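You operate a simulated robot arm through the tools that you are given. There is no shell and no other tool.

You run a simulated two-armed robot. Do the job below in one go: nothing can be reset, and whatever is moved stays where it is left.

Task
Find the roller on the stand with the wide bore and reject it.
Fine: Let the NO pin down onto each bore with a light hand, pin back in its rack. The one in which it sinks is laid, not dropped, in the red dish; the other stays. Leave the GO pin and the roller in the nest alone. Set down upright: thick pin.

It is judged by the outcome, as a careful person would: the job done as asked, and still so three seconds after it is handed in. It fails if anything else is knocked over, pushed out of place, dropped, spilled or broken.

Robot
Two 7-joint arms with fingered hands on one trunk that stands fixed in place. Base frame: the origin is at the foot of the trunk, x ahead of it, y to its left, z up; the work surface is at about z = 720. Readings come in mm, degrees, newtons and seconds.
The left shoulder is at [70, 154, 1072], the right one opposite. With the tool pointing down near the work surface each hand reaches from about 100 to 860 mm from the base axis, measured 20 degrees to its own side. Payload 3.9 kg a hand.
Tool frame (each hand has its own): the origin (TCP) lies between the finger pads and is the grasp point; the fingertips stand 30 mm ahead of it; z points along the fingers, y is the line along which they close. Largest opening 104 mm; the body of the gripper starts 35 mm behind the TCP. The gripper is a hand of 4 fingers: y runs from the thumb to the fingers, the wrist lies at [-17, -104, -178] in the tool frame.
Orientation is that of the tool frame in the base frame, as a unit quaternion [w, x, y, z]. With the fingers straight down and the wrist toward the robot, the tool's x, y and z point along [0, 1, 0], [1, 0, 0] and [0, 0, -1] of the base frame.

Tools
- The arms move only by the tool step_arm. It takes "left_motion", "right_motion" or both (then of equal length, played together; a hand with none holds still); each is a list of rows, each an object of numbers (a shift or turn left out is 0): "x", "y", "z": the shift along the tool's x, y, z in mm; "rx", "ry", "rz": the turn, a rotation vector about the tool's x, y, z in degrees. In form: [{"x": .., "y": .., "z": .., "rx": .., "ry": .., "rz": ..}, ...]. A call has 1 to 20 rows; each row is the pose to reach, as a shift and turn from the pose commanded when the call began, along the tool's axes at that moment. Rows are played at 5 a second. More than 50 mm and 8.6 degrees between two rows, and nothing of the call is played. Where a pose cannot be reached the arm comes as near as it can. A force on the tool above 40 N (or 10 N above the force at the start of the call, whichever is more), or a blocked arm, ends the call early, and 0.2 s more pass. In this call time passes only in rows, and 0.2 s behind the last. It gives the time, the measured TCP pose, the force on the tool (base axes), the opening and the grip force at its end, in the units of the frame above (readings bear some noise), with the torque about the TCP (base axes, N m) and any sound that the robot's microphone picked up, and new pictures: "show" is both (left out), scene, wrist or none (wrist: the cameras of the hands that moved).
- Cameras (640 x 400 px; columns grow to the right, rows downward): "scene" is now at [121, 52.8, 1309]; the picture's right is [0.60, -0.80, 0.00], its down [-0.41, -0.31, -0.86] and it looks along [0.68, 0.52, -0.52] (base axes); focal length 251 px, centre (320, 200). "left" rides on the left gripper at [-66, -90, -126] in its tool frame; the picture's right is [-0.78, -0.30, 0.56], its down [0.57, -0.70, 0.42] and it looks along [0.27, 0.65, 0.71] (tool axes); focal length 275 px, centre (320, 200). "right" rides on the right gripper at [66, -90, -125] in its tool frame; the picture's right is [-0.78, 0.30, -0.56], its down [-0.57, -0.70, 0.43] and it looks along [-0.27, 0.65, 0.71] (tool axes); focal length 275 px, centre (320, 200). There is no depth. A picture from a camera that has moved, and an enlarged one, comes with that camera's place and axes in the base frame and with its lens.
- lift_body(by): slides the trunk up (or, below 0, down) by that many mm; the arms and the scene camera ride with it, the base frame stays. It gives what a move gives, with no picture.
- curl_fingers(index, middle, ring, thumb_bend, thumb_turn, hand): sets how far each is bent, from 0 (flat) to 1 (curled in); at 0.3 the hand is open as for a grip, at 0.7 the pads meet at the TCP. One left out holds its place. A second passes; each finger stops where it meets its share of the squeeze, and holds until it gets a number again. It is the only way to open and close the hand. It gives what a move gives, with no picture; readings hold the bend of each and the force on the fingers (four entries, about 0 where the hand has none), thumb and palm. thumb_turn goes from beside the hand (0) to across from the fingers (1), as for a grip.
- pan_tilt(pan, tilt): turns the head with the scene camera to pan (to the left, within 86 degrees either way) and tilt (down, from -29 to 69), counted from straight ahead of the robot. It gives what a move gives, and a new picture of the scene camera.
- zoom(camera, box): a new picture of the part [left, top, right, bottom] of that camera's present view, enlarged. It takes no simulated time.
- close_job(): hands the job in; it is judged then, once.

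Places have to be worked out from the pictures, the camera data and where the tool is seen. Open the grippers and draw the arms clear of the work before you hand the job in, unless the task says otherwise.

The tools are called after ">>>" as a command line: name --argument value ..., lists and objects as JSON in quotes. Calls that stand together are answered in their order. step_arm: Moves the arms, as the interface text tells. Its arguments: {"type":"object","properties":{"left_motion":{"type":"array","items":{"type":"object","properties":{"x":{"type":"number"},"y":{"type":"number"},"z":{"type":"number"},"rx":{"type":"number"},"ry":{"type":"number"},"rz":{"type":"number"}}}},"right_motion":{"type":"array","items":{"type":"object","properties":{"x":{"type":"number"},"y":{"type":"number"},"z":{"type":"number"},"rx":{"type":"number"},"ry":{"type":"number"},"rz":{"type":"number"}}}},"show":{"type":"string","enum":["both","scene","wrist","none"]}},"required":[]} The other tools are called the same way: lift_body (by) slides the trunk up or down; curl_fingers (index, middle, ring, thumb_bend, thumb_turn, hand) moves the fingers one by one; pan_tilt (pan, tilt) turns the head that bears the scene camera; zoom (camera, box) takes an enlarged picture of a part of a camera's view; close_job () hands the job in.

At the start:

```text
clock: 0.0
left_tool_pos: [358.9, 516.3, 1179.0]
left_tcp_rot: [0.0, 0.707, 0.707, 0.0]
left_force: [-0.3, 1.2, 0.6]
left_ft_torque: [0.01, -0.02, 0.0]
left_width: 103.7
left_finger_force: 0.0
left_shape: jaw
left_bend: [0.3, 0.3, 0.3, 0.3, 0.97]
left_finger forces: [0.0, 0.0, 0.0, 0.1, 0.0, 0.1]
right_tool_pos: [465.5, 63.9, 1180.8]
right_tcp_rot: [-0.001, 0.707, 0.707, -0.001]
right_force: [0.7, -0.3, -0.7]
right_ft_torque: [0.01, 0.02, -0.02]
right_width: 103.8
right_finger_force: 0.1
right_shape: jaw
right_bend: [0.3, 0.3, 0.3, 0.3, 0.97]
right_finger forces: [0.0, 0.1, 0.0, 0.1, 0.0, 0.0]
trunk travel left (down, up): [-525.0, 415.0]
head pan, tilt: [37.2, 31.1]
```

scene: 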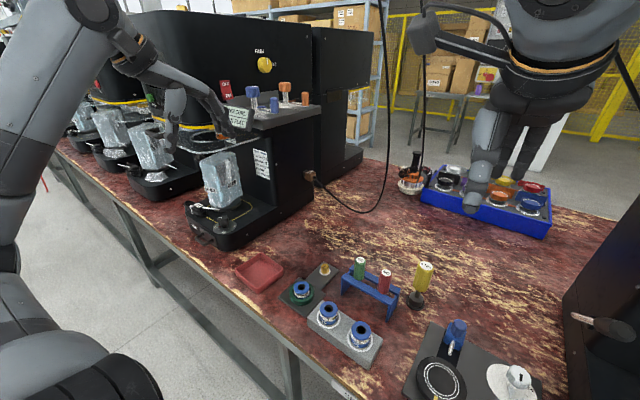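
right: 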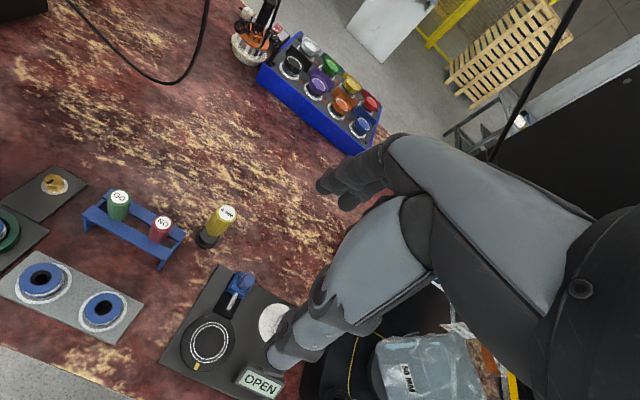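
left: 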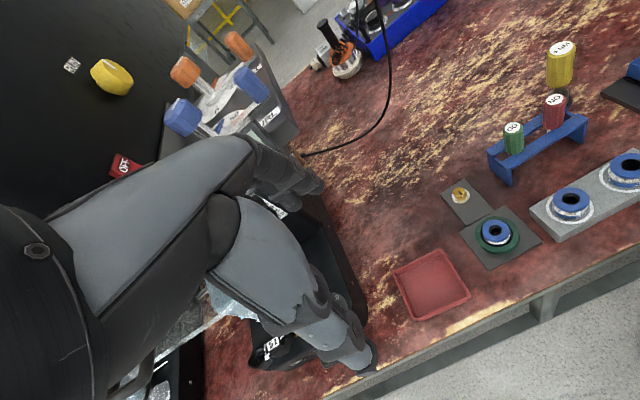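

I see the stand with two blue rollers, the nest with a third, the rack with green GO and red NO pins, a yellow pin in a socket, and the red dish. I zoom in to read details before moving anything.

>>> zoom --camera "scene" --box '[220, 230, 460, 380]'

>>> zoom --camera "left" --box '[380, 30, 640, 320]'

>>> zoom --camera "right" --box '[0, 150, 320, 350]'

```text
2.67 times, centred on (340, 305) of scene
camera zoom: at [121.0, 52.8, 1309.0], right [0.6, -0.8, 0.0], down [-0.41, -0.31, -0.86], along [0.68, 0.52, -0.52], focal length 669 px, centre (267, -80)
```

zoom: 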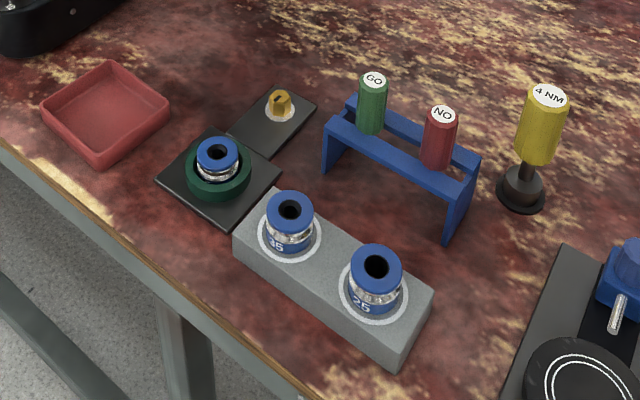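

```text
1.38 times, centred on (510, 175) of left
camera zoom: at [268.2, 450.3, 1305.4], right [-0.3, -0.78, -0.56], down [-0.7, 0.57, -0.42], along [0.65, 0.26, -0.71], focal length 380 px, centre (58, 234)
```

zoom: 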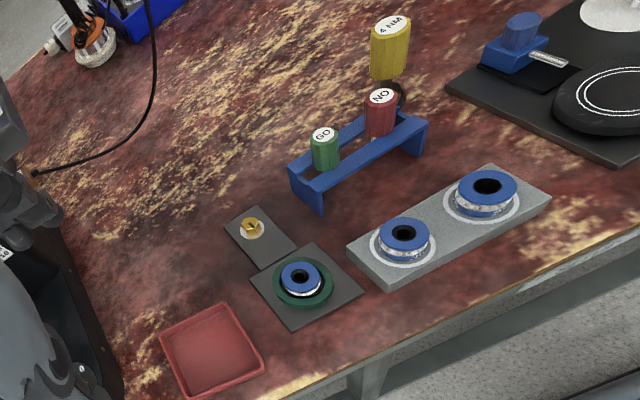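

```text
2.00 times, centred on (160, 250) of right
camera zoom: at [375.7, 129.2, 1306.6], right [0.3, -0.78, 0.56], down [-0.7, -0.57, -0.42], along [0.65, -0.27, -0.71], focal length 551 px, centre (640, 100)
```

zoom: 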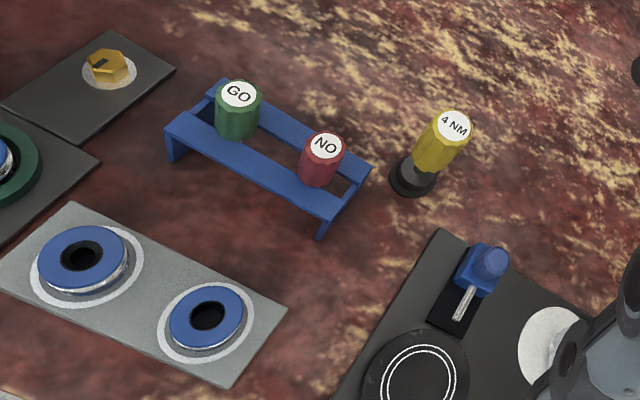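

The rollers sit about x=429, y=262 and y=175, and the NO pin about (556, 184) with its top near z=848. Before moving I pan the head to check the free space on the right side for the idle arm.

>>> pan_tilt --pan -10 --tilt 40

```text
clock: 1.1
left_tool_pos: [359.2, 516.8, 1178.1]
left_tcp_rot: [0.0, 0.708, 0.707, 0.001]
left_force: [-0.4, 0.7, 0.5]
left_ft_torque: [0.01, 0.02, 0.01]
left_width: 103.7
left_finger_force: 0.0
left_shape: jaw
left_bend: [0.3, 0.3, 0.3, 0.3, 0.97]
left_finger forces: [0.0, 0.0, 0.0, 0.1, 0.0, 0.0]
right_tool_pos: [464.1, 64.4, 1180.8]
right_tcp_rot: [-0.001, 0.707, 0.707, 0.0]
right_force: [-0.1, 0.9, 0.0]
right_ft_torque: [0.0, -0.02, 0.02]
right_width: 103.7
right_finger_force: 0.0
right_shape: jaw
right_bend: [0.3, 0.3, 0.3, 0.3, 0.97]
right_finger forces: [0.0, 0.0, 0.0, 0.2, 0.1, 0.0]
trunk travel left (down, up): [-525.0, 415.0]
head pan, tilt: [-10.0, 40.0]
camera scene: at [133.1, -16.3, 1295.3], right [-0.17, -0.98, 0.0], down [-0.63, 0.11, -0.77], along [0.75, -0.13, -0.64], focal length 251 px, centre (320, 200)
```

scene: 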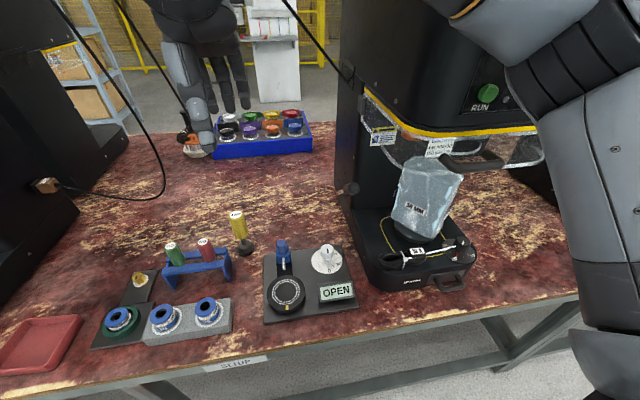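

The right hand hangs over the work at (465, 64, 1180), so I pull it back and to the right, clear of the machine. At the same time I bring the left hand over the work for a closer look.

>>> step_arm --right_motion '[{"x": -20, "y": -16}, {"x": -40, "y": -32}, {"x": -60, "y": -48}, {"x": -80, "y": -65}, {"x": -100, "y": -81}, {"x": -120, "y": -97}, {"x": -140, "y": -113}, {"x": -160, "y": -130}]' --left_motion '[{"x": -23, "y": 5, "z": 16}, {"x": -46, "y": 10, "z": 32}, {"x": -69, "y": 15, "z": 48}, {"x": -93, "y": 20, "z": 64}, {"x": -116, "y": 25, "z": 80}, {"x": -139, "y": 30, "z": 96}, {"x": -162, "y": 35, "z": 112}, {"x": -186, "y": 41, "z": 129}]'

>>> pan_tilt --pan 20 --tilt 45

```text
clock: 3.0
left_tool_pos: [395.7, 345.0, 1060.2]
left_tcp_rot: [0.001, 0.708, 0.707, 0.0]
left_force: [0.5, 0.0, -0.3]
left_ft_torque: [0.0, 0.0, -0.02]
left_width: 103.8
left_finger_force: 0.0
left_shape: jaw
left_bend: [0.3, 0.3, 0.3, 0.3, 0.97]
left_finger forces: [0.0, 0.0, 0.0, 0.0, 0.1, 0.0]
left hand out of reach, approached as far as the arm can: row 8
right_tool_pos: [334.2, -98.6, 1183.5]
right_tcp_rot: [0.0, 0.707, 0.707, 0.0]
right_force: [0.0, 0.6, -0.3]
right_ft_torque: [0.03, 0.01, 0.0]
right_width: 103.7
right_finger_force: 0.2
right_shape: jaw
right_bend: [0.3, 0.3, 0.3, 0.3, 0.97]
right_finger forces: [0.0, 0.0, 0.0, 0.1, 0.1, 0.0]
trunk travel left (down, up): [-525.0, 415.0]
head pan, tilt: [-10.0, 40.0]
camera scene: at [132.1, -17.5, 1295.4], right [-0.17, -0.98, 0.0], down [-0.63, 0.11, -0.77], along [0.75, -0.13, -0.64], focal length 251 px, centre (320, 200)
camera right: at [245.1, -32.5, 1308.1], right [0.3, -0.78, 0.56], down [-0.7, -0.57, -0.42], along [0.65, -0.26, -0.71], focal length 275 px, centre (320, 200)
camera left: at [304.3, 279.0, 1187.3], right [-0.3, -0.77, -0.56], down [-0.7, 0.57, -0.42], along [0.65, 0.26, -0.71], focal length 275 px, centre (320, 200)
```

scene: 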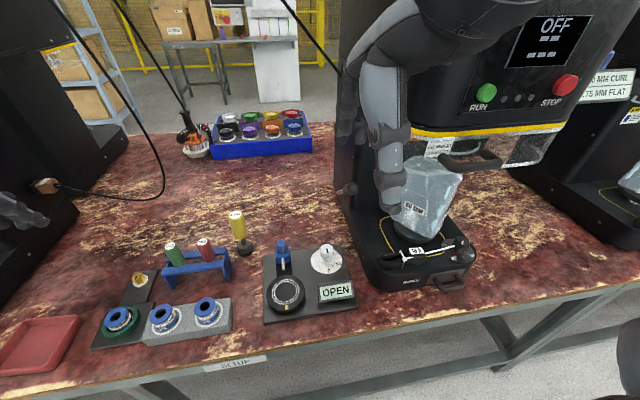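
right: 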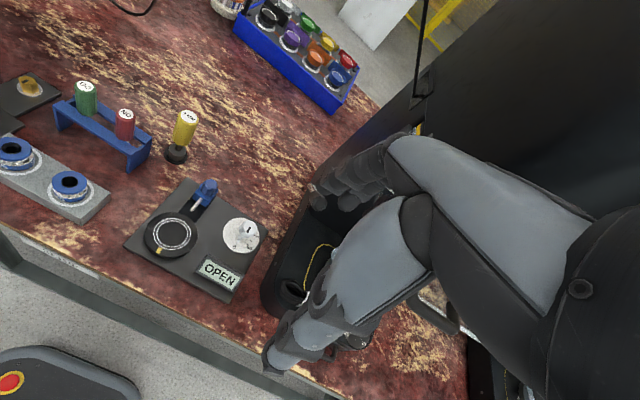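
left: 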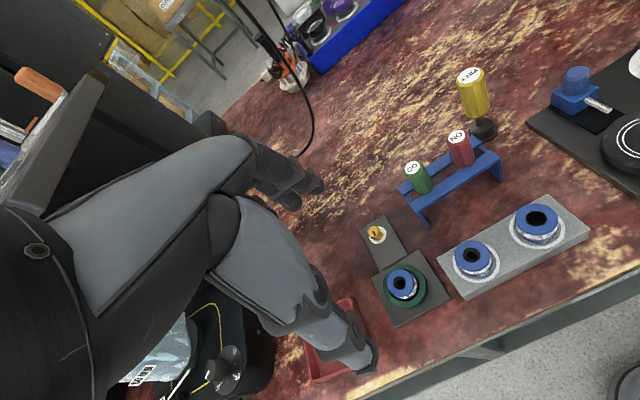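

```text
clock: 3.9
left_tool_pos: [395.8, 347.5, 1059.8]
left_tcp_rot: [-0.001, 0.708, 0.707, 0.0]
left_force: [-0.9, -0.6, 0.0]
left_ft_torque: [0.0, -0.02, -0.02]
left_width: 103.7
left_finger_force: 0.1
left_shape: jaw
left_bend: [0.3, 0.3, 0.3, 0.3, 0.97]
left_finger forces: [0.0, 0.0, 0.0, 0.2, 0.0, 0.1]
right_tool_pos: [334.9, -96.1, 1182.9]
right_tcp_rot: [0.0, 0.707, 0.707, 0.0]
right_force: [0.1, -0.8, -0.5]
right_ft_torque: [0.01, 0.02, -0.01]
right_width: 103.7
right_finger_force: 0.1
right_shape: jaw
right_bend: [0.3, 0.3, 0.3, 0.3, 0.97]
right_finger forces: [0.0, 0.0, 0.1, 0.0, 0.1, 0.0]
trunk travel left (down, up): [-525.0, 415.0]
head pan, tilt: [20.0, 45.0]
camera scene: at [125.7, 25.8, 1288.1], right [0.34, -0.94, 0.0], down [-0.66, -0.24, -0.71], along [0.66, 0.24, -0.71], focal length 251 px, centre (320, 200)
```

scene: 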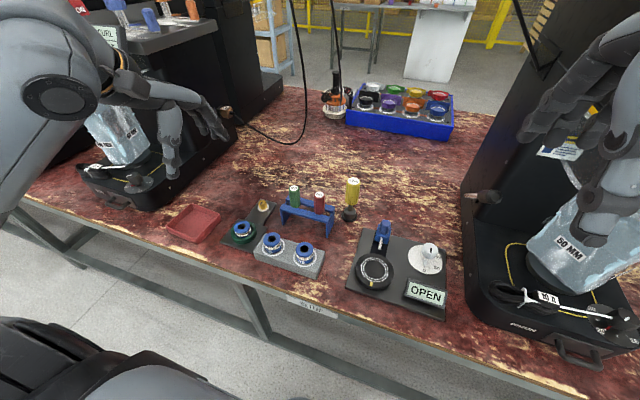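

The left arm stopped slightly short of the last row, at (396, 347, 1060), but its camera now has a good close view. I zoom into the rack and the stand from both cameras to see shapes and triangulate.

>>> zoom --camera "left" --box '[380, 60, 540, 240]'

>>> zoom --camera "left" --box '[360, 190, 600, 330]'

>>> zoom --camera "scene" --box '[220, 170, 370, 290]'

>>> zoom --camera "scene" --box '[150, 190, 290, 280]'

```text
2.22 times, centred on (460, 150) of left
camera zoom: at [305.0, 280.2, 1187.0], right [-0.3, -0.78, -0.56], down [-0.7, 0.57, -0.42], along [0.65, 0.26, -0.71], focal length 612 px, centre (9, 311)
```

zoom: 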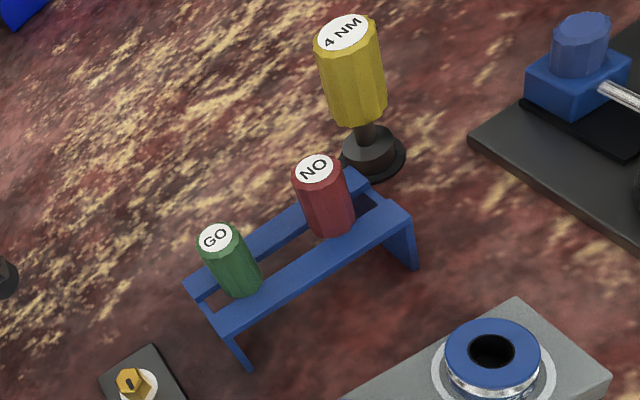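

```text
2.67 times, centred on (480, 260) of left
camera zoom: at [305.0, 280.2, 1187.0], right [-0.3, -0.78, -0.56], down [-0.7, 0.57, -0.42], along [0.65, 0.26, -0.71], focal length 734 px, centre (-107, 40)
```

zoom: 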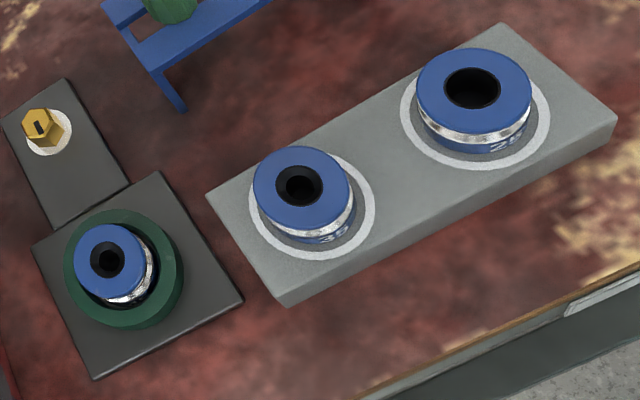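

```text
3.33 times, centred on (295, 230) of scene
camera zoom: at [125.7, 25.8, 1288.1], right [0.34, -0.94, 0.0], down [-0.66, -0.24, -0.71], along [0.66, 0.24, -0.71], focal length 837 px, centre (403, 100)
```

zoom: 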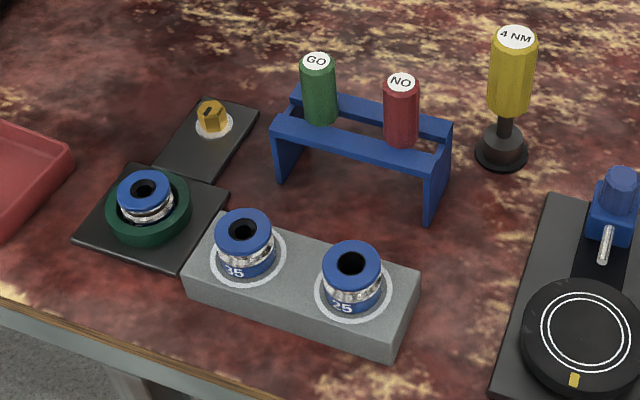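

```text
4.44 times, centred on (220, 235) of scene
camera zoom: at [125.7, 25.8, 1288.1], right [0.34, -0.94, 0.0], down [-0.66, -0.24, -0.71], along [0.66, 0.24, -0.71], focal length 1116 px, centre (764, 44)
```

zoom: 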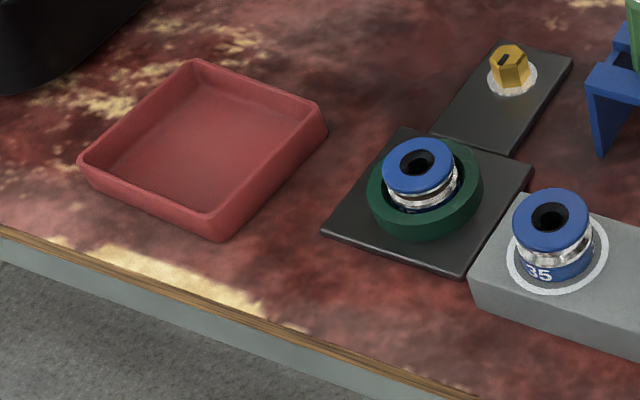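

From the two views I place the NO pin handle at about (554, 183), top z≈851, handle about 27 mm thick and reaching down to about z=787, with the rollers at about (430, 260) and (430, 175), tops z≈787. I move the left hand high above the NO pin first.

>>> step_arm --left_motion '[{"x": -15, "y": 20, "z": 15}, {"x": -35, "y": 40, "z": 30}, {"x": -55, "y": 60, "z": 45}, {"x": -75, "y": 80, "z": 60}, {"x": -95, "y": 100, "z": 75}, {"x": -115, "y": 120, "z": 90}, {"x": -135, "y": 140, "z": 100}, {"x": -150, "y": 158, "z": 110}]'

```text
clock: 5.7
left_tool_pos: [553.5, 197.6, 948.9]
left_tcp_rot: [-0.001, 0.707, 0.707, 0.001]
left_force: [0.6, -0.2, -0.2]
left_ft_torque: [0.0, 0.03, 0.02]
left_width: 103.5
left_finger_force: 0.1
left_shape: jaw
left_bend: [0.3, 0.3, 0.3, 0.3, 0.97]
left_finger forces: [0.0, 0.0, 0.0, 0.1, 0.0, 0.0]
right_tool_pos: [335.1, -97.7, 1181.5]
right_tcp_rot: [0.0, 0.707, 0.707, -0.001]
right_force: [-0.1, -0.4, -0.6]
right_ft_torque: [0.02, 0.02, -0.03]
right_width: 103.8
right_finger_force: 0.1
right_shape: jaw
right_bend: [0.3, 0.3, 0.3, 0.3, 0.97]
right_finger forces: [0.0, 0.1, 0.0, 0.0, 0.0, 0.0]
trunk travel left (down, up): [-525.0, 415.0]
head pan, tilt: [20.0, 45.0]
camera scene: at [126.8, 25.5, 1288.0], right [0.34, -0.94, 0.0], down [-0.67, -0.24, -0.71], along [0.66, 0.24, -0.71], focal length 251 px, centre (320, 200)
camera left: at [462.7, 130.7, 1075.8], right [-0.3, -0.77, -0.56], down [-0.7, 0.57, -0.42], along [0.65, 0.26, -0.71], focal length 275 px, centre (320, 200)
```

scene: 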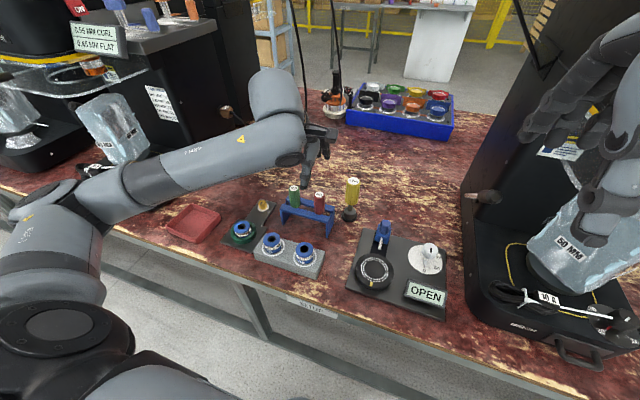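
left: 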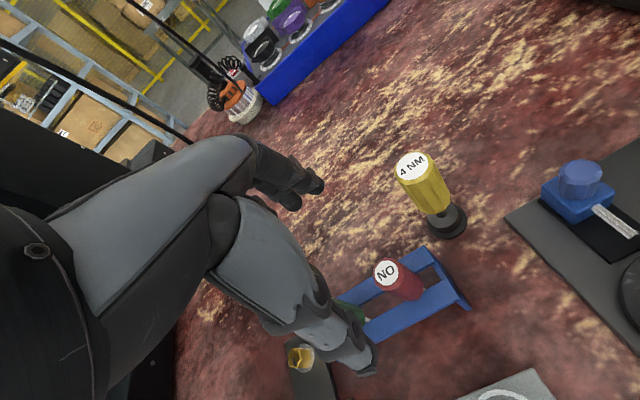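

The view from above puts the NO pin at about (556, 184). I zoom in on it to check the rails and how the pin sits before going down.

>>> zoom --camera "left" --box '[270, 140, 490, 380]'

>>> zoom --camera "scene" --box '[260, 110, 380, 250]'

```text
1.67 times, centred on (380, 260) of left
camera zoom: at [462.7, 130.7, 1075.8], right [-0.3, -0.77, -0.56], down [-0.7, 0.57, -0.42], along [0.65, 0.26, -0.71], focal length 459 px, centre (220, 100)
```

zoom: 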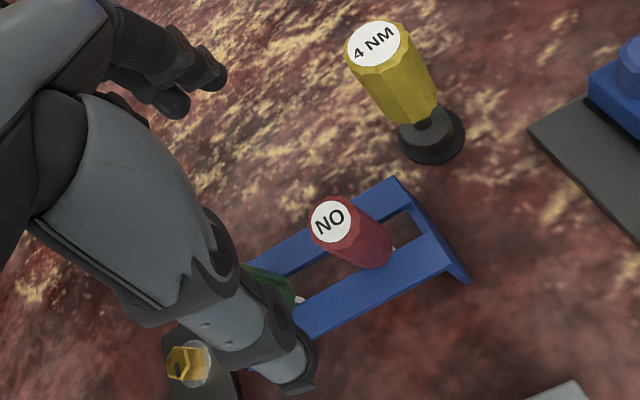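

```text
2.86 times, centred on (320, 180) of scene
camera zoom: at [126.8, 25.5, 1288.0], right [0.34, -0.94, 0.0], down [-0.67, -0.24, -0.71], along [0.66, 0.24, -0.71], focal length 717 px, centre (320, 257)
```

zoom: 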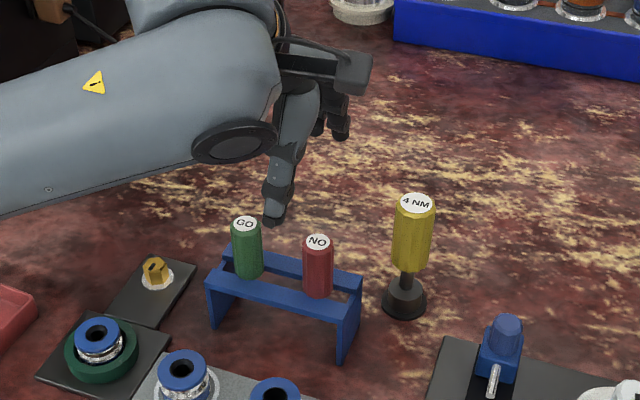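

The gripper is well aligned in x, and needs about 14 mm toward −y. I shift over the pin and go down to TCP z≈890, which leaves the fingertips just above the handle tops.

>>> step_arm --left_motion '[{"x": -7, "y": 1, "z": 0}, {"x": -13.6, "y": 2, "z": 0}, {"x": -13.6, "y": 2, "z": 15}, {"x": -13.6, "y": 2, "z": 30}, {"x": -13.6, "y": 2, "z": 45}, {"x": -13.6, "y": 2, "z": 58}]'

>>> zoom --camera "left" --box '[220, 140, 440, 380]'

>>> zoom --camera "scene" --box '[260, 120, 380, 240]'

```text
clock: 7.1
left_tool_pos: [555.3, 183.7, 891.2]
left_tcp_rot: [0.0, 0.708, 0.707, 0.0]
left_force: [-0.6, 0.3, -0.6]
left_ft_torque: [0.01, 0.04, 0.04]
left_width: 103.8
left_finger_force: 0.0
left_shape: jaw
left_bend: [0.3, 0.3, 0.3, 0.3, 0.97]
left_finger forces: [0.0, 0.1, 0.1, 0.0, 0.1, 0.1]
right_tool_pos: [336.1, -97.0, 1182.7]
right_tcp_rot: [-0.001, 0.707, 0.707, 0.0]
right_force: [0.7, -0.4, 0.2]
right_ft_torque: [0.0, 0.03, 0.03]
right_width: 103.8
right_finger_force: 0.0
right_shape: jaw
right_bend: [0.3, 0.3, 0.3, 0.3, 0.97]
right_finger forces: [0.1, 0.0, 0.0, 0.0, 0.0, 0.1]
trunk travel left (down, up): [-525.0, 415.0]
head pan, tilt: [20.0, 45.0]
camera scene: at [125.9, 26.1, 1288.0], right [0.34, -0.94, 0.0], down [-0.66, -0.24, -0.71], along [0.66, 0.24, -0.71], focal length 251 px, centre (320, 200)
camera left: at [464.9, 117.3, 1018.4], right [-0.3, -0.78, -0.56], down [-0.7, 0.57, -0.42], along [0.65, 0.26, -0.71], focal length 275 px, centre (320, 200)
```

scene: 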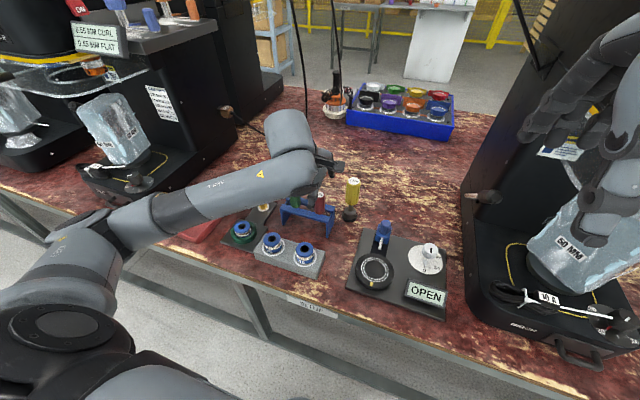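
left: 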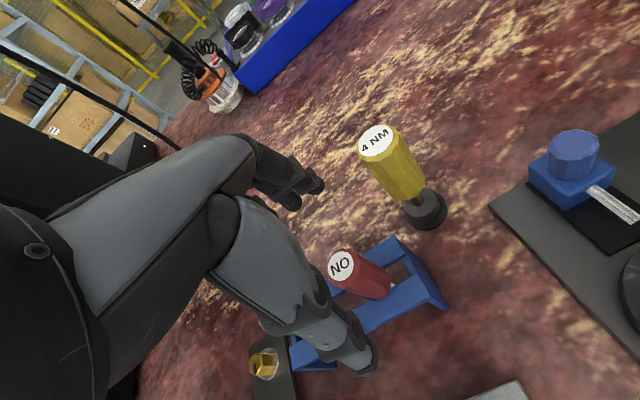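

```text
1.67 times, centred on (330, 260) of left
camera zoom: at [464.9, 117.3, 1018.4], right [-0.3, -0.78, -0.56], down [-0.7, 0.57, -0.42], along [0.65, 0.26, -0.71], focal length 459 px, centre (303, 100)
```

zoom: 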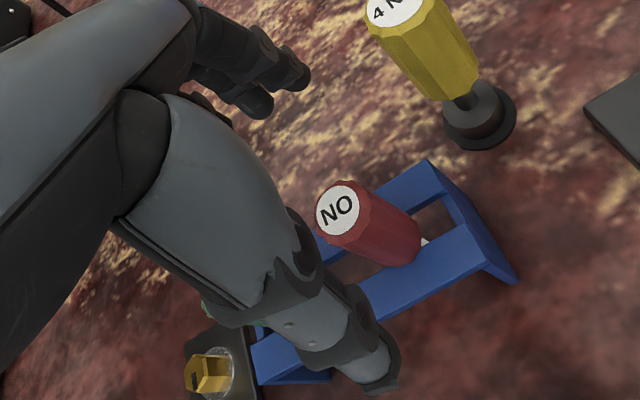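

```text
3.33 times, centred on (320, 180) of scene
camera zoom: at [125.9, 26.1, 1288.0], right [0.34, -0.94, 0.0], down [-0.66, -0.24, -0.71], along [0.66, 0.24, -0.71], focal length 837 px, centre (320, 267)
```

zoom: 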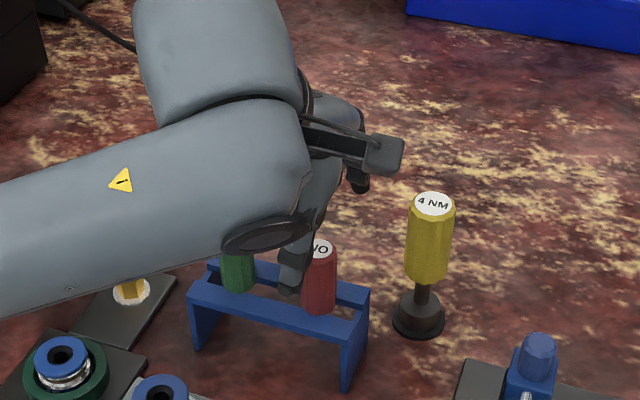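

The pin top now triangulates to (555.7, 184.2), within a millimetre of the TCP. I go straight down to TCP z≈832, with the fingertips around z=802, above the rails.

>>> step_arm --left_motion '[{"z": 10, "y": 0.3, "x": 0.4}, {"z": 20, "y": 0.3, "x": 0.4}, {"z": 30, "y": 0.3, "x": 0.4}, {"z": 40, "y": 0.3, "x": 0.4}, {"z": 50, "y": 0.3, "x": 0.4}, {"z": 59, "y": 0.3, "x": 0.4}]'

>>> zoom --camera "left" --box '[220, 140, 440, 380]'

>>> zoom --camera "scene" --box '[260, 120, 380, 240]'

```text
clock: 8.5
left_tool_pos: [555.5, 183.3, 833.5]
left_tcp_rot: [-0.001, 0.708, 0.706, -0.001]
left_force: [1.0, 0.5, 0.8]
left_ft_torque: [0.02, -0.01, -0.02]
left_width: 103.8
left_finger_force: 0.0
left_shape: jaw
left_bend: [0.3, 0.3, 0.3, 0.3, 0.97]
left_finger forces: [0.0, 0.1, 0.0, 0.1, 0.0, 0.1]
right_tool_pos: [335.1, -97.7, 1182.4]
right_tcp_rot: [0.0, 0.707, 0.707, -0.001]
right_force: [-0.3, 0.1, -0.7]
right_ft_torque: [-0.02, -0.01, -0.04]
right_width: 103.7
right_finger_force: 0.0
right_shape: jaw
right_bend: [0.3, 0.3, 0.3, 0.3, 0.97]
right_finger forces: [0.0, 0.0, 0.1, 0.0, 0.0, 0.0]
trunk travel left (down, up): [-525.0, 415.0]
head pan, tilt: [20.0, 45.0]
camera scene: at [125.9, 26.0, 1288.0], right [0.34, -0.94, 0.0], down [-0.66, -0.24, -0.71], along [0.66, 0.24, -0.71], focal length 251 px, centre (320, 200)
camera left: at [465.2, 117.5, 960.7], right [-0.3, -0.78, -0.56], down [-0.7, 0.57, -0.42], along [0.65, 0.26, -0.71], focal length 275 px, centre (320, 200)
```

scene: 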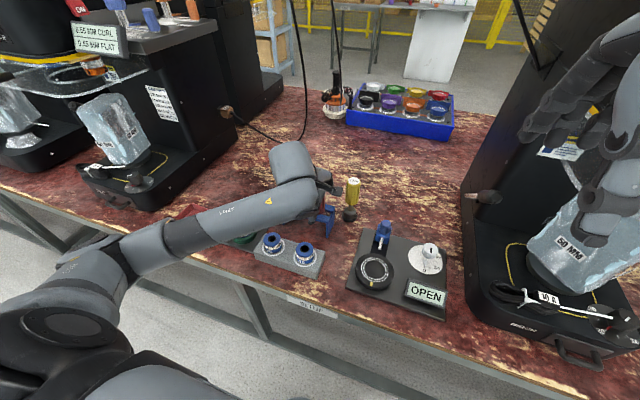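
left: 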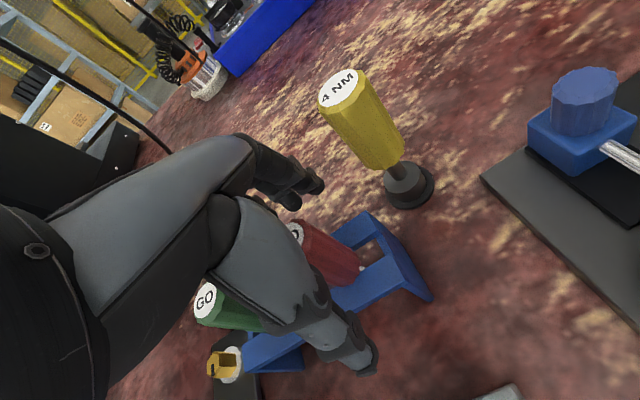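

```text
1.67 times, centred on (330, 260) of left
camera zoom: at [465.2, 117.5, 960.7], right [-0.3, -0.78, -0.56], down [-0.7, 0.57, -0.42], along [0.65, 0.26, -0.71], focal length 459 px, centre (303, 100)
```

zoom: 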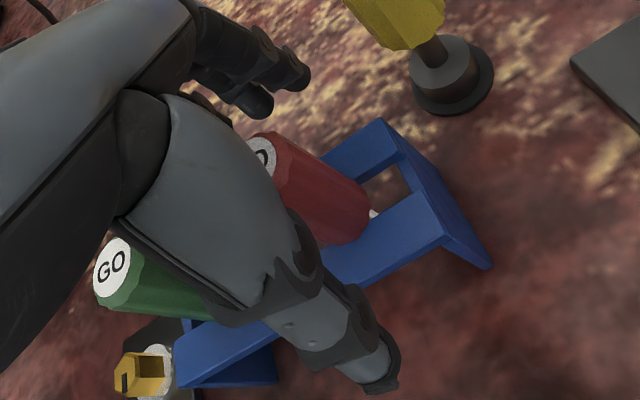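

```text
3.33 times, centred on (320, 180) of scene
camera zoom: at [125.9, 26.0, 1288.0], right [0.34, -0.94, 0.0], down [-0.66, -0.24, -0.71], along [0.66, 0.24, -0.71], focal length 837 px, centre (320, 267)
```

zoom: 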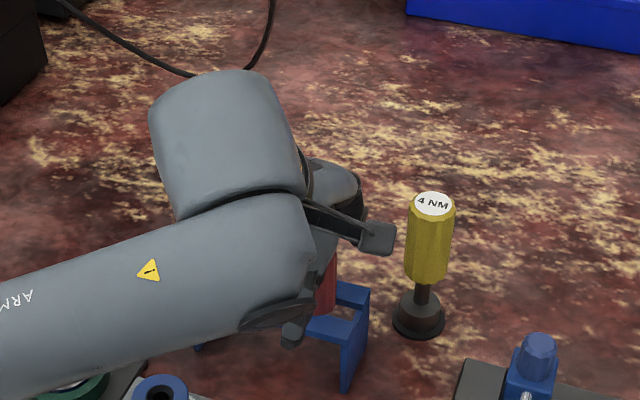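

The TCP is at (555.5, 183.3, 833.5) around the handle with no contact. I close partway, to about a 45 mm opening, and check centring before squeezing.

>>> curl_fingers --hand "left" --index 0.52 --middle 0.52 --ring 0.52 --thumb_bend 0.52

>>> zoom --camera "left" --box '[220, 140, 440, 380]'

```text
clock: 9.5
left_tool_pos: [556.4, 183.4, 834.1]
left_tcp_rot: [-0.001, 0.708, 0.707, 0.0]
left_force: [-0.1, 0.2, -0.9]
left_ft_torque: [-0.02, -0.02, 0.0]
left_width: 49.1
left_finger_force: 0.1
left_shape: fingers
left_bend: [0.52, 0.52, 0.52, 0.52, 0.97]
left_finger forces: [0.0, 0.1, 0.0, 0.1, 0.1, 0.0]
right_tool_pos: [336.0, -97.2, 1182.1]
right_tcp_rot: [-0.001, 0.707, 0.707, -0.001]
right_force: [0.6, 1.1, 1.2]
right_ft_torque: [0.02, 0.0, -0.02]
right_width: 103.8
right_finger_force: 0.1
right_shape: jaw
right_bend: [0.3, 0.3, 0.3, 0.3, 0.97]
right_finger forces: [0.0, 0.1, 0.0, 0.0, 0.0, 0.1]
trunk travel left (down, up): [-525.0, 415.0]
head pan, tilt: [20.0, 45.0]
```

```text
1.67 times, centred on (330, 260) of left
camera zoom: at [465.1, 117.5, 960.9], right [-0.3, -0.78, -0.56], down [-0.7, 0.57, -0.42], along [0.65, 0.26, -0.71], focal length 459 px, centre (303, 100)
```

zoom: 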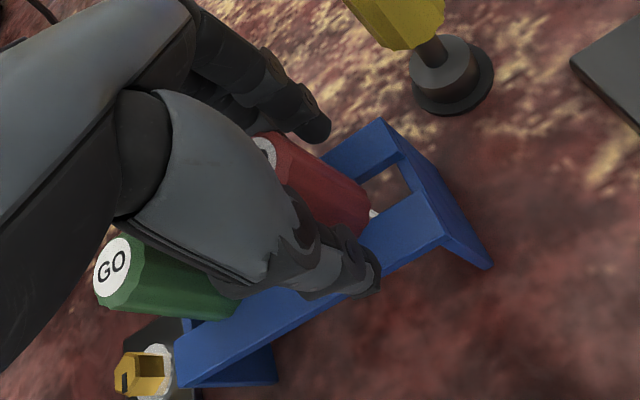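

The opening is 49 mm with no contact, and the handle lies between the thumb and fingers. I close further in small increments.

>>> curl_fingers --hand "left" --index 0.58 --middle 0.58 --ring 0.58 --thumb_bend 0.58

>>> zoom --camera "left" --box '[220, 140, 440, 380]'

```text
clock: 10.5
left_tool_pos: [556.1, 183.7, 834.1]
left_tcp_rot: [0.0, 0.708, 0.706, 0.0]
left_force: [0.2, -0.6, 0.6]
left_ft_torque: [-0.01, -0.02, 0.02]
left_width: 36.2
left_finger_force: 0.0
left_shape: fingers
left_bend: [0.57, 0.57, 0.57, 0.57, 0.97]
left_finger forces: [0.0, 0.1, 0.1, 0.0, 0.1, 0.0]
right_tool_pos: [334.3, -96.9, 1183.0]
right_tcp_rot: [-0.001, 0.707, 0.707, -0.001]
right_force: [-0.4, 0.7, -0.2]
right_ft_torque: [0.03, -0.02, 0.01]
right_width: 103.5
right_finger_force: 0.1
right_shape: jaw
right_bend: [0.3, 0.3, 0.3, 0.3, 0.97]
right_finger forces: [0.0, 0.0, 0.1, 0.0, 0.0, 0.0]
trunk travel left (down, up): [-525.0, 415.0]
head pan, tilt: [20.0, 45.0]
```

```text
1.67 times, centred on (330, 260) of left
camera zoom: at [465.1, 117.5, 960.9], right [-0.3, -0.78, -0.56], down [-0.7, 0.57, -0.42], along [0.65, 0.26, -0.71], focal length 459 px, centre (303, 100)
```

zoom: 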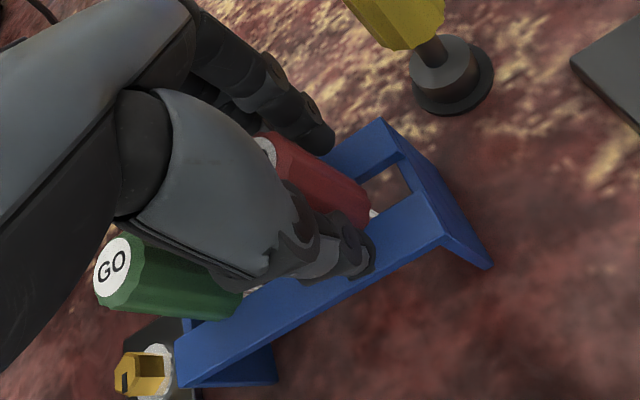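

No contact yet at 36 mm. I close on to a bend of 0.62, where contact with the roughly 27–30 mm handle should come.

>>> curl_fingers --hand "left" --index 0.62 --middle 0.62 --ring 0.62 --thumb_bend 0.62

>>> zoom --camera "left" --box '[220, 140, 440, 380]'

```text
clock: 11.5
left_tool_pos: [556.6, 183.8, 833.5]
left_tcp_rot: [0.0, 0.708, 0.707, 0.0]
left_force: [0.3, 0.8, 0.2]
left_ft_torque: [0.02, 0.0, -0.04]
left_width: 24.9
left_finger_force: 0.5
left_shape: fingers
left_bend: [0.61, 0.62, 0.62, 0.61, 0.97]
left_finger forces: [0.5, 0.4, 0.1, 0.0, 0.5, 0.0]
right_tool_pos: [335.6, -97.1, 1183.0]
right_tcp_rot: [-0.001, 0.707, 0.707, -0.001]
right_force: [-0.2, 0.4, 0.7]
right_ft_torque: [-0.01, 0.02, -0.03]
right_width: 103.5
right_finger_force: 0.1
right_shape: jaw
right_bend: [0.3, 0.3, 0.3, 0.3, 0.97]
right_finger forces: [0.1, 0.0, 0.0, 0.0, 0.0, 0.1]
trunk travel left (down, up): [-525.0, 415.0]
head pan, tilt: [20.0, 45.0]
```

```text
1.67 times, centred on (330, 260) of left
camera zoom: at [465.2, 117.5, 960.9], right [-0.3, -0.78, -0.56], down [-0.7, 0.57, -0.42], along [0.65, 0.26, -0.71], focal length 459 px, centre (303, 100)
```

zoom: 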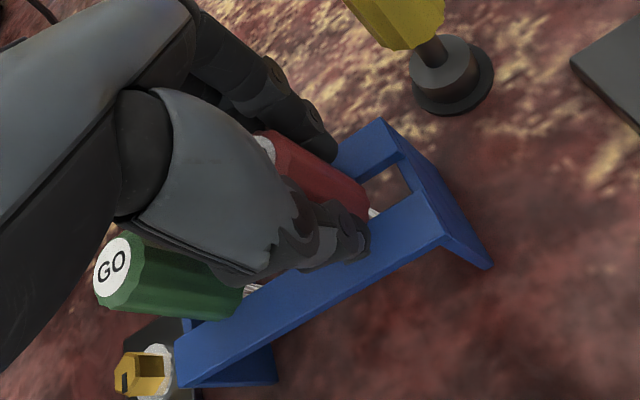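

Light, even contact: index 0.5, middle 0.4, thumb 0.5 N, so the handle is centred. I firm up the grip.

>>> curl_fingers --hand "left" --index 0.67 --middle 0.67 --ring 0.67 --thumb_bend 0.67

>>> zoom --camera "left" --box '[220, 140, 440, 380]'

```text
clock: 12.5
left_tool_pos: [556.8, 183.6, 835.3]
left_tcp_rot: [0.0, 0.708, 0.707, 0.0]
left_force: [-0.5, 0.8, 0.5]
left_ft_torque: [-0.03, -0.02, 0.01]
left_width: 21.9
left_finger_force: 5.1
left_shape: fingers
left_bend: [0.63, 0.64, 0.67, 0.62, 0.97]
left_finger forces: [2.5, 2.7, 0.0, 0.0, 5.0, 0.0]
right_tool_pos: [335.9, -97.0, 1183.8]
right_tcp_rot: [0.0, 0.707, 0.707, -0.001]
right_force: [0.2, -0.5, 0.8]
right_ft_torque: [0.03, -0.01, 0.04]
right_width: 103.8
right_finger_force: 0.1
right_shape: jaw
right_bend: [0.3, 0.3, 0.3, 0.3, 0.97]
right_finger forces: [0.0, 0.1, 0.1, 0.1, 0.1, 0.0]
trunk travel left (down, up): [-525.0, 415.0]
head pan, tilt: [20.0, 45.0]
```

```text
1.67 times, centred on (330, 260) of left
camera zoom: at [465.2, 117.5, 960.8], right [-0.3, -0.78, -0.56], down [-0.7, 0.57, -0.42], along [0.65, 0.26, -0.71], focal length 459 px, centre (303, 100)
```

zoom: 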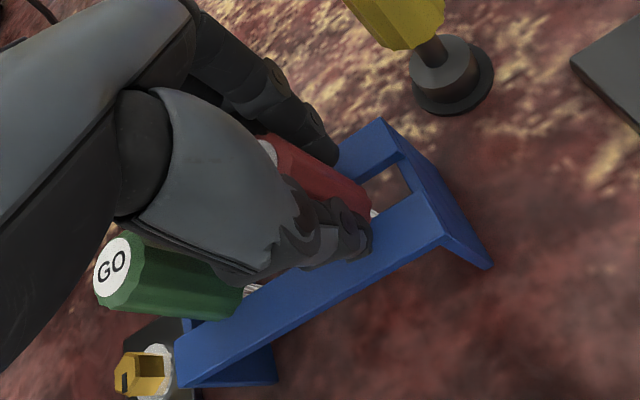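

The grip is 5 N and the rack has not moved. I firm it a little more with the two touching fingers and thumb, leaving the ring finger where it is.

>>> curl_fingers --hand "left" --index 0.71 --middle 0.72 --thumb_bend 0.71

>>> zoom --camera "left" --box '[220, 140, 440, 380]'

```text
clock: 13.5
left_tool_pos: [556.8, 183.8, 834.3]
left_tcp_rot: [0.0, 0.708, 0.707, 0.0]
left_force: [-0.7, 0.0, 0.5]
left_ft_torque: [0.01, 0.01, -0.02]
left_width: 20.6
left_finger_force: 11.0
left_shape: fingers
left_bend: [0.64, 0.66, 0.67, 0.62, 0.96]
left_finger forces: [5.2, 6.1, 0.0, 0.0, 11.0, 0.1]
right_tool_pos: [336.2, -96.2, 1183.6]
right_tcp_rot: [-0.001, 0.707, 0.707, 0.0]
right_force: [0.0, 0.3, -0.4]
right_ft_torque: [0.02, 0.02, -0.03]
right_width: 103.5
right_finger_force: 0.1
right_shape: jaw
right_bend: [0.3, 0.3, 0.3, 0.3, 0.97]
right_finger forces: [0.0, 0.0, 0.0, 0.0, 0.0, 0.0]
trunk travel left (down, up): [-525.0, 415.0]
head pan, tilt: [20.0, 45.0]
```

```text
1.67 times, centred on (330, 260) of left
camera zoom: at [465.2, 117.5, 960.8], right [-0.3, -0.78, -0.56], down [-0.7, 0.57, -0.42], along [0.65, 0.26, -0.71], focal length 459 px, centre (303, 100)
```

zoom: 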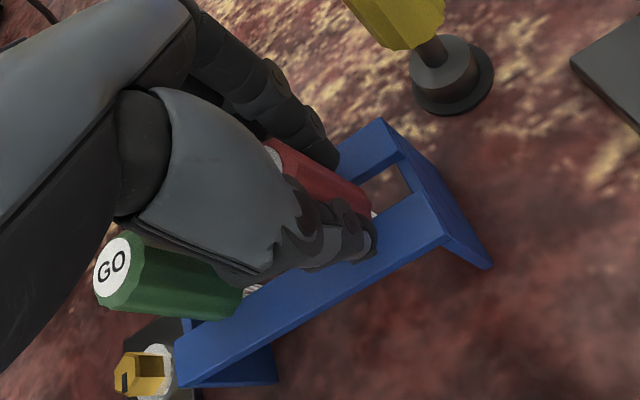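

The grip is 11 N, but the label shifted a little between pictures, so the squeeze is tilting the handle slightly. I relax to about 6 N so it sits truer before lifting.

>>> curl_fingers --hand "left" --index 0.675 --middle 0.675 --thumb_bend 0.675

>>> zoom --camera "left" --box '[220, 140, 440, 380]'

>>> zoom --camera "scene" --box '[280, 150, 360, 250]'

```text
clock: 14.5
left_tool_pos: [555.7, 184.6, 833.4]
left_tcp_rot: [0.0, 0.708, 0.706, 0.0]
left_force: [0.0, -0.6, -1.2]
left_ft_torque: [-0.02, 0.01, -0.03]
left_width: 21.6
left_finger_force: 5.2
left_shape: fingers
left_bend: [0.64, 0.65, 0.67, 0.62, 0.96]
left_finger forces: [2.5, 2.8, 0.0, 0.1, 4.9, 0.0]
right_tool_pos: [335.9, -96.8, 1183.3]
right_tcp_rot: [0.0, 0.707, 0.707, -0.001]
right_force: [-0.1, -0.6, -0.5]
right_ft_torque: [0.03, -0.03, 0.03]
right_width: 103.7
right_finger_force: 0.0
right_shape: jaw
right_bend: [0.3, 0.3, 0.3, 0.3, 0.97]
right_finger forces: [0.1, 0.1, 0.1, 0.0, 0.0, 0.0]
trunk travel left (down, up): [-525.0, 415.0]
head pan, tilt: [20.0, 45.0]
```

```text
1.67 times, centred on (330, 260) of left
camera zoom: at [465.2, 117.5, 960.9], right [-0.3, -0.78, -0.56], down [-0.7, 0.57, -0.42], along [0.65, 0.26, -0.71], focal length 459 px, centre (303, 100)
```

zoom: 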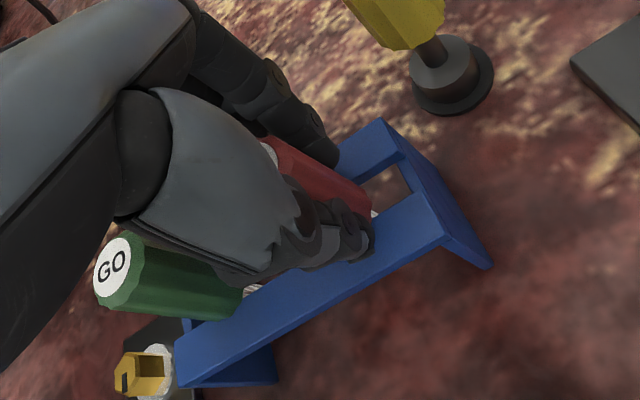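

```text
4.00 times, centred on (320, 200) of scene
camera zoom: at [125.8, 26.0, 1288.0], right [0.34, -0.94, 0.0], down [-0.66, -0.24, -0.71], along [0.66, 0.24, -0.71], focal length 1004 px, centre (320, 200)
```

zoom: 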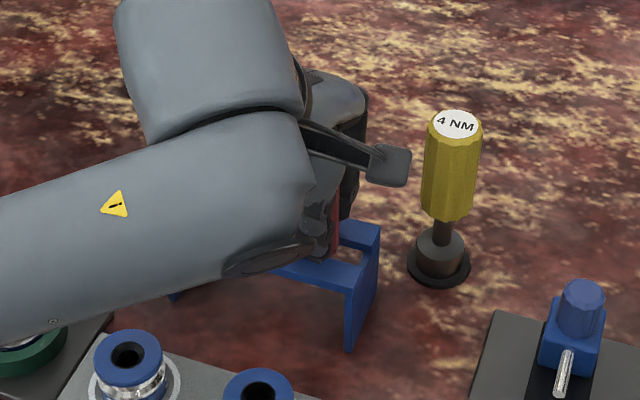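

The grip holds at 5 N and the rack is unmoved. I lift slowly 25 mm and look.

>>> step_arm --left_motion '[{"z": -2}, {"z": -4}, {"z": -7}, {"z": -10}, {"z": -13}, {"z": -16}, {"z": -19}, {"z": -22}, {"z": -25}]' --show "wrist"

>>> zoom --camera "left" --box '[220, 140, 440, 380]'

```text
clock: 16.5
left_tool_pos: [556.2, 183.8, 857.5]
left_tcp_rot: [0.0, 0.707, 0.707, 0.0]
left_force: [0.2, 0.6, -0.9]
left_ft_torque: [0.01, 0.01, -0.01]
left_width: 21.4
left_finger_force: 5.4
left_shape: fingers
left_bend: [0.64, 0.65, 0.67, 0.62, 0.96]
left_finger forces: [2.5, 2.8, 0.0, 0.0, 4.8, 0.0]
right_tool_pos: [336.0, -97.7, 1183.2]
right_tcp_rot: [-0.001, 0.707, 0.708, 0.0]
right_force: [0.2, -0.4, 0.3]
right_ft_torque: [0.06, -0.03, 0.01]
right_width: 103.5
right_finger_force: 0.1
right_shape: jaw
right_bend: [0.3, 0.3, 0.3, 0.3, 0.97]
right_finger forces: [0.0, 0.1, 0.0, 0.0, 0.1, 0.0]
trunk travel left (down, up): [-525.0, 415.0]
head pan, tilt: [20.0, 45.0]
camera left: at [465.7, 117.4, 985.7], right [-0.3, -0.78, -0.56], down [-0.7, 0.57, -0.42], along [0.65, 0.26, -0.71], focal length 275 px, centre (320, 200)
```

left: 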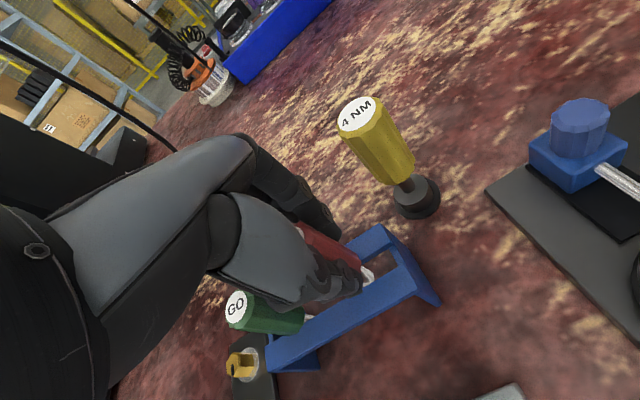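

```text
1.67 times, centred on (330, 260) of left
camera zoom: at [465.7, 117.4, 985.7], right [-0.3, -0.78, -0.56], down [-0.7, 0.57, -0.42], along [0.65, 0.26, -0.71], focal length 459 px, centre (303, 100)
```

zoom: 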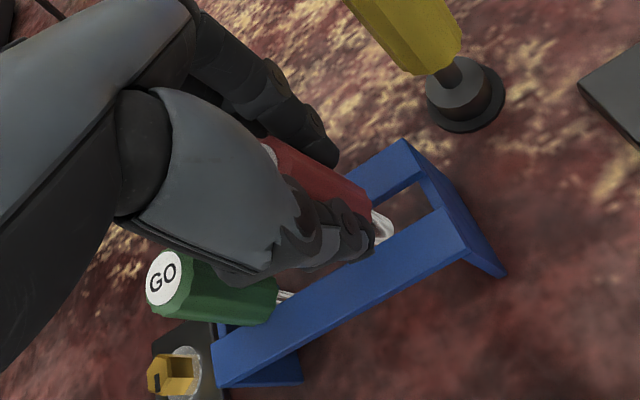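

The pin is rising with the hand and its steel shank shows, with rack and GO pin undisturbed. I lift another 40 mm.

>>> step_arm --left_motion '[{"z": -4}, {"z": -8}, {"z": -12}, {"z": -16}, {"z": -20}, {"z": -24}, {"z": -28}, {"z": -32}, {"z": -36}, {"z": -40}]' --show "scene"

>>> zoom --camera "left" --box '[220, 140, 440, 380]'

>>> zoom --camera "scene" --box '[270, 130, 370, 250]'

>>> zoom --camera "right" --box '[0, 40, 220, 200]'

```text
clock: 18.7
left_tool_pos: [557.2, 182.8, 898.9]
left_tcp_rot: [0.0, 0.708, 0.706, 0.0]
left_force: [0.7, -0.3, -1.3]
left_ft_torque: [0.0, -0.01, -0.01]
left_width: 21.0
left_finger_force: 5.0
left_shape: fingers
left_bend: [0.64, 0.65, 0.67, 0.62, 0.96]
left_finger forces: [2.5, 2.7, 0.1, 0.1, 4.9, 0.1]
right_tool_pos: [334.8, -97.2, 1183.6]
right_tcp_rot: [0.0, 0.707, 0.708, -0.001]
right_force: [-0.5, -0.9, 0.4]
right_ft_torque: [-0.01, -0.03, 0.04]
right_width: 103.7
right_finger_force: 0.0
right_shape: jaw
right_bend: [0.3, 0.3, 0.3, 0.3, 0.97]
right_finger forces: [0.0, 0.0, 0.1, 0.1, 0.1, 0.0]
trunk travel left (down, up): [-525.0, 415.0]
head pan, tilt: [20.0, 45.0]
camera scene: at [125.9, 25.9, 1288.0], right [0.34, -0.94, 0.0], down [-0.66, -0.24, -0.71], along [0.66, 0.24, -0.71], focal length 251 px, centre (320, 200)
```

scene: 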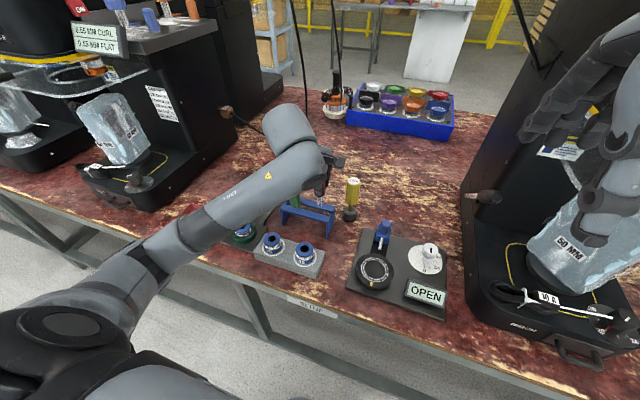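

```text
1.67 times, centred on (330, 260) of left
camera zoom: at [465.7, 117.0, 1025.6], right [-0.3, -0.78, -0.56], down [-0.7, 0.57, -0.42], along [0.65, 0.26, -0.71], focal length 459 px, centre (303, 100)
```

zoom: 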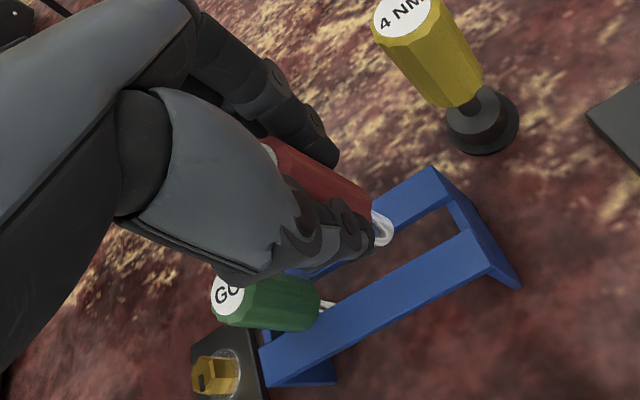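

```text
3.33 times, centred on (320, 190) of scene
camera zoom: at [125.9, 25.9, 1288.0], right [0.34, -0.94, 0.0], down [-0.66, -0.24, -0.71], along [0.66, 0.24, -0.71], focal length 837 px, centre (320, 233)
```

zoom: 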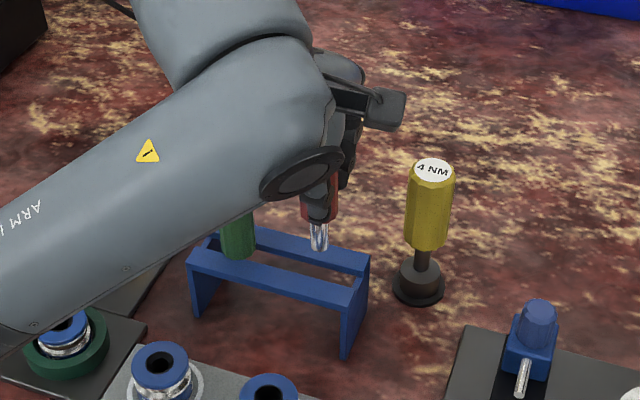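

```text
2.50 times, centred on (110, 120) of right
camera zoom: at [246.5, -31.4, 1307.9], right [0.3, -0.78, 0.56], down [-0.7, -0.57, -0.42], along [0.65, -0.26, -0.71], focal length 688 px, centre (845, 400)
```

zoom: 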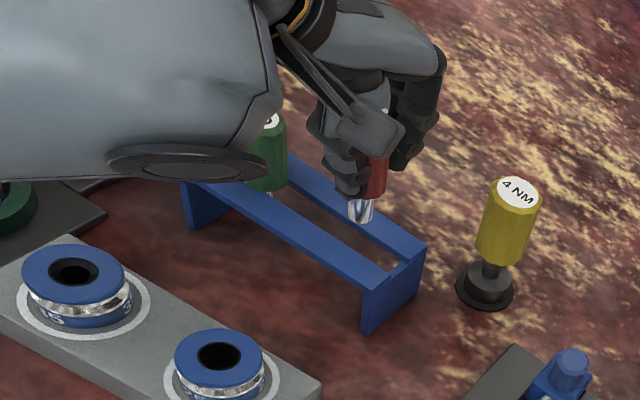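

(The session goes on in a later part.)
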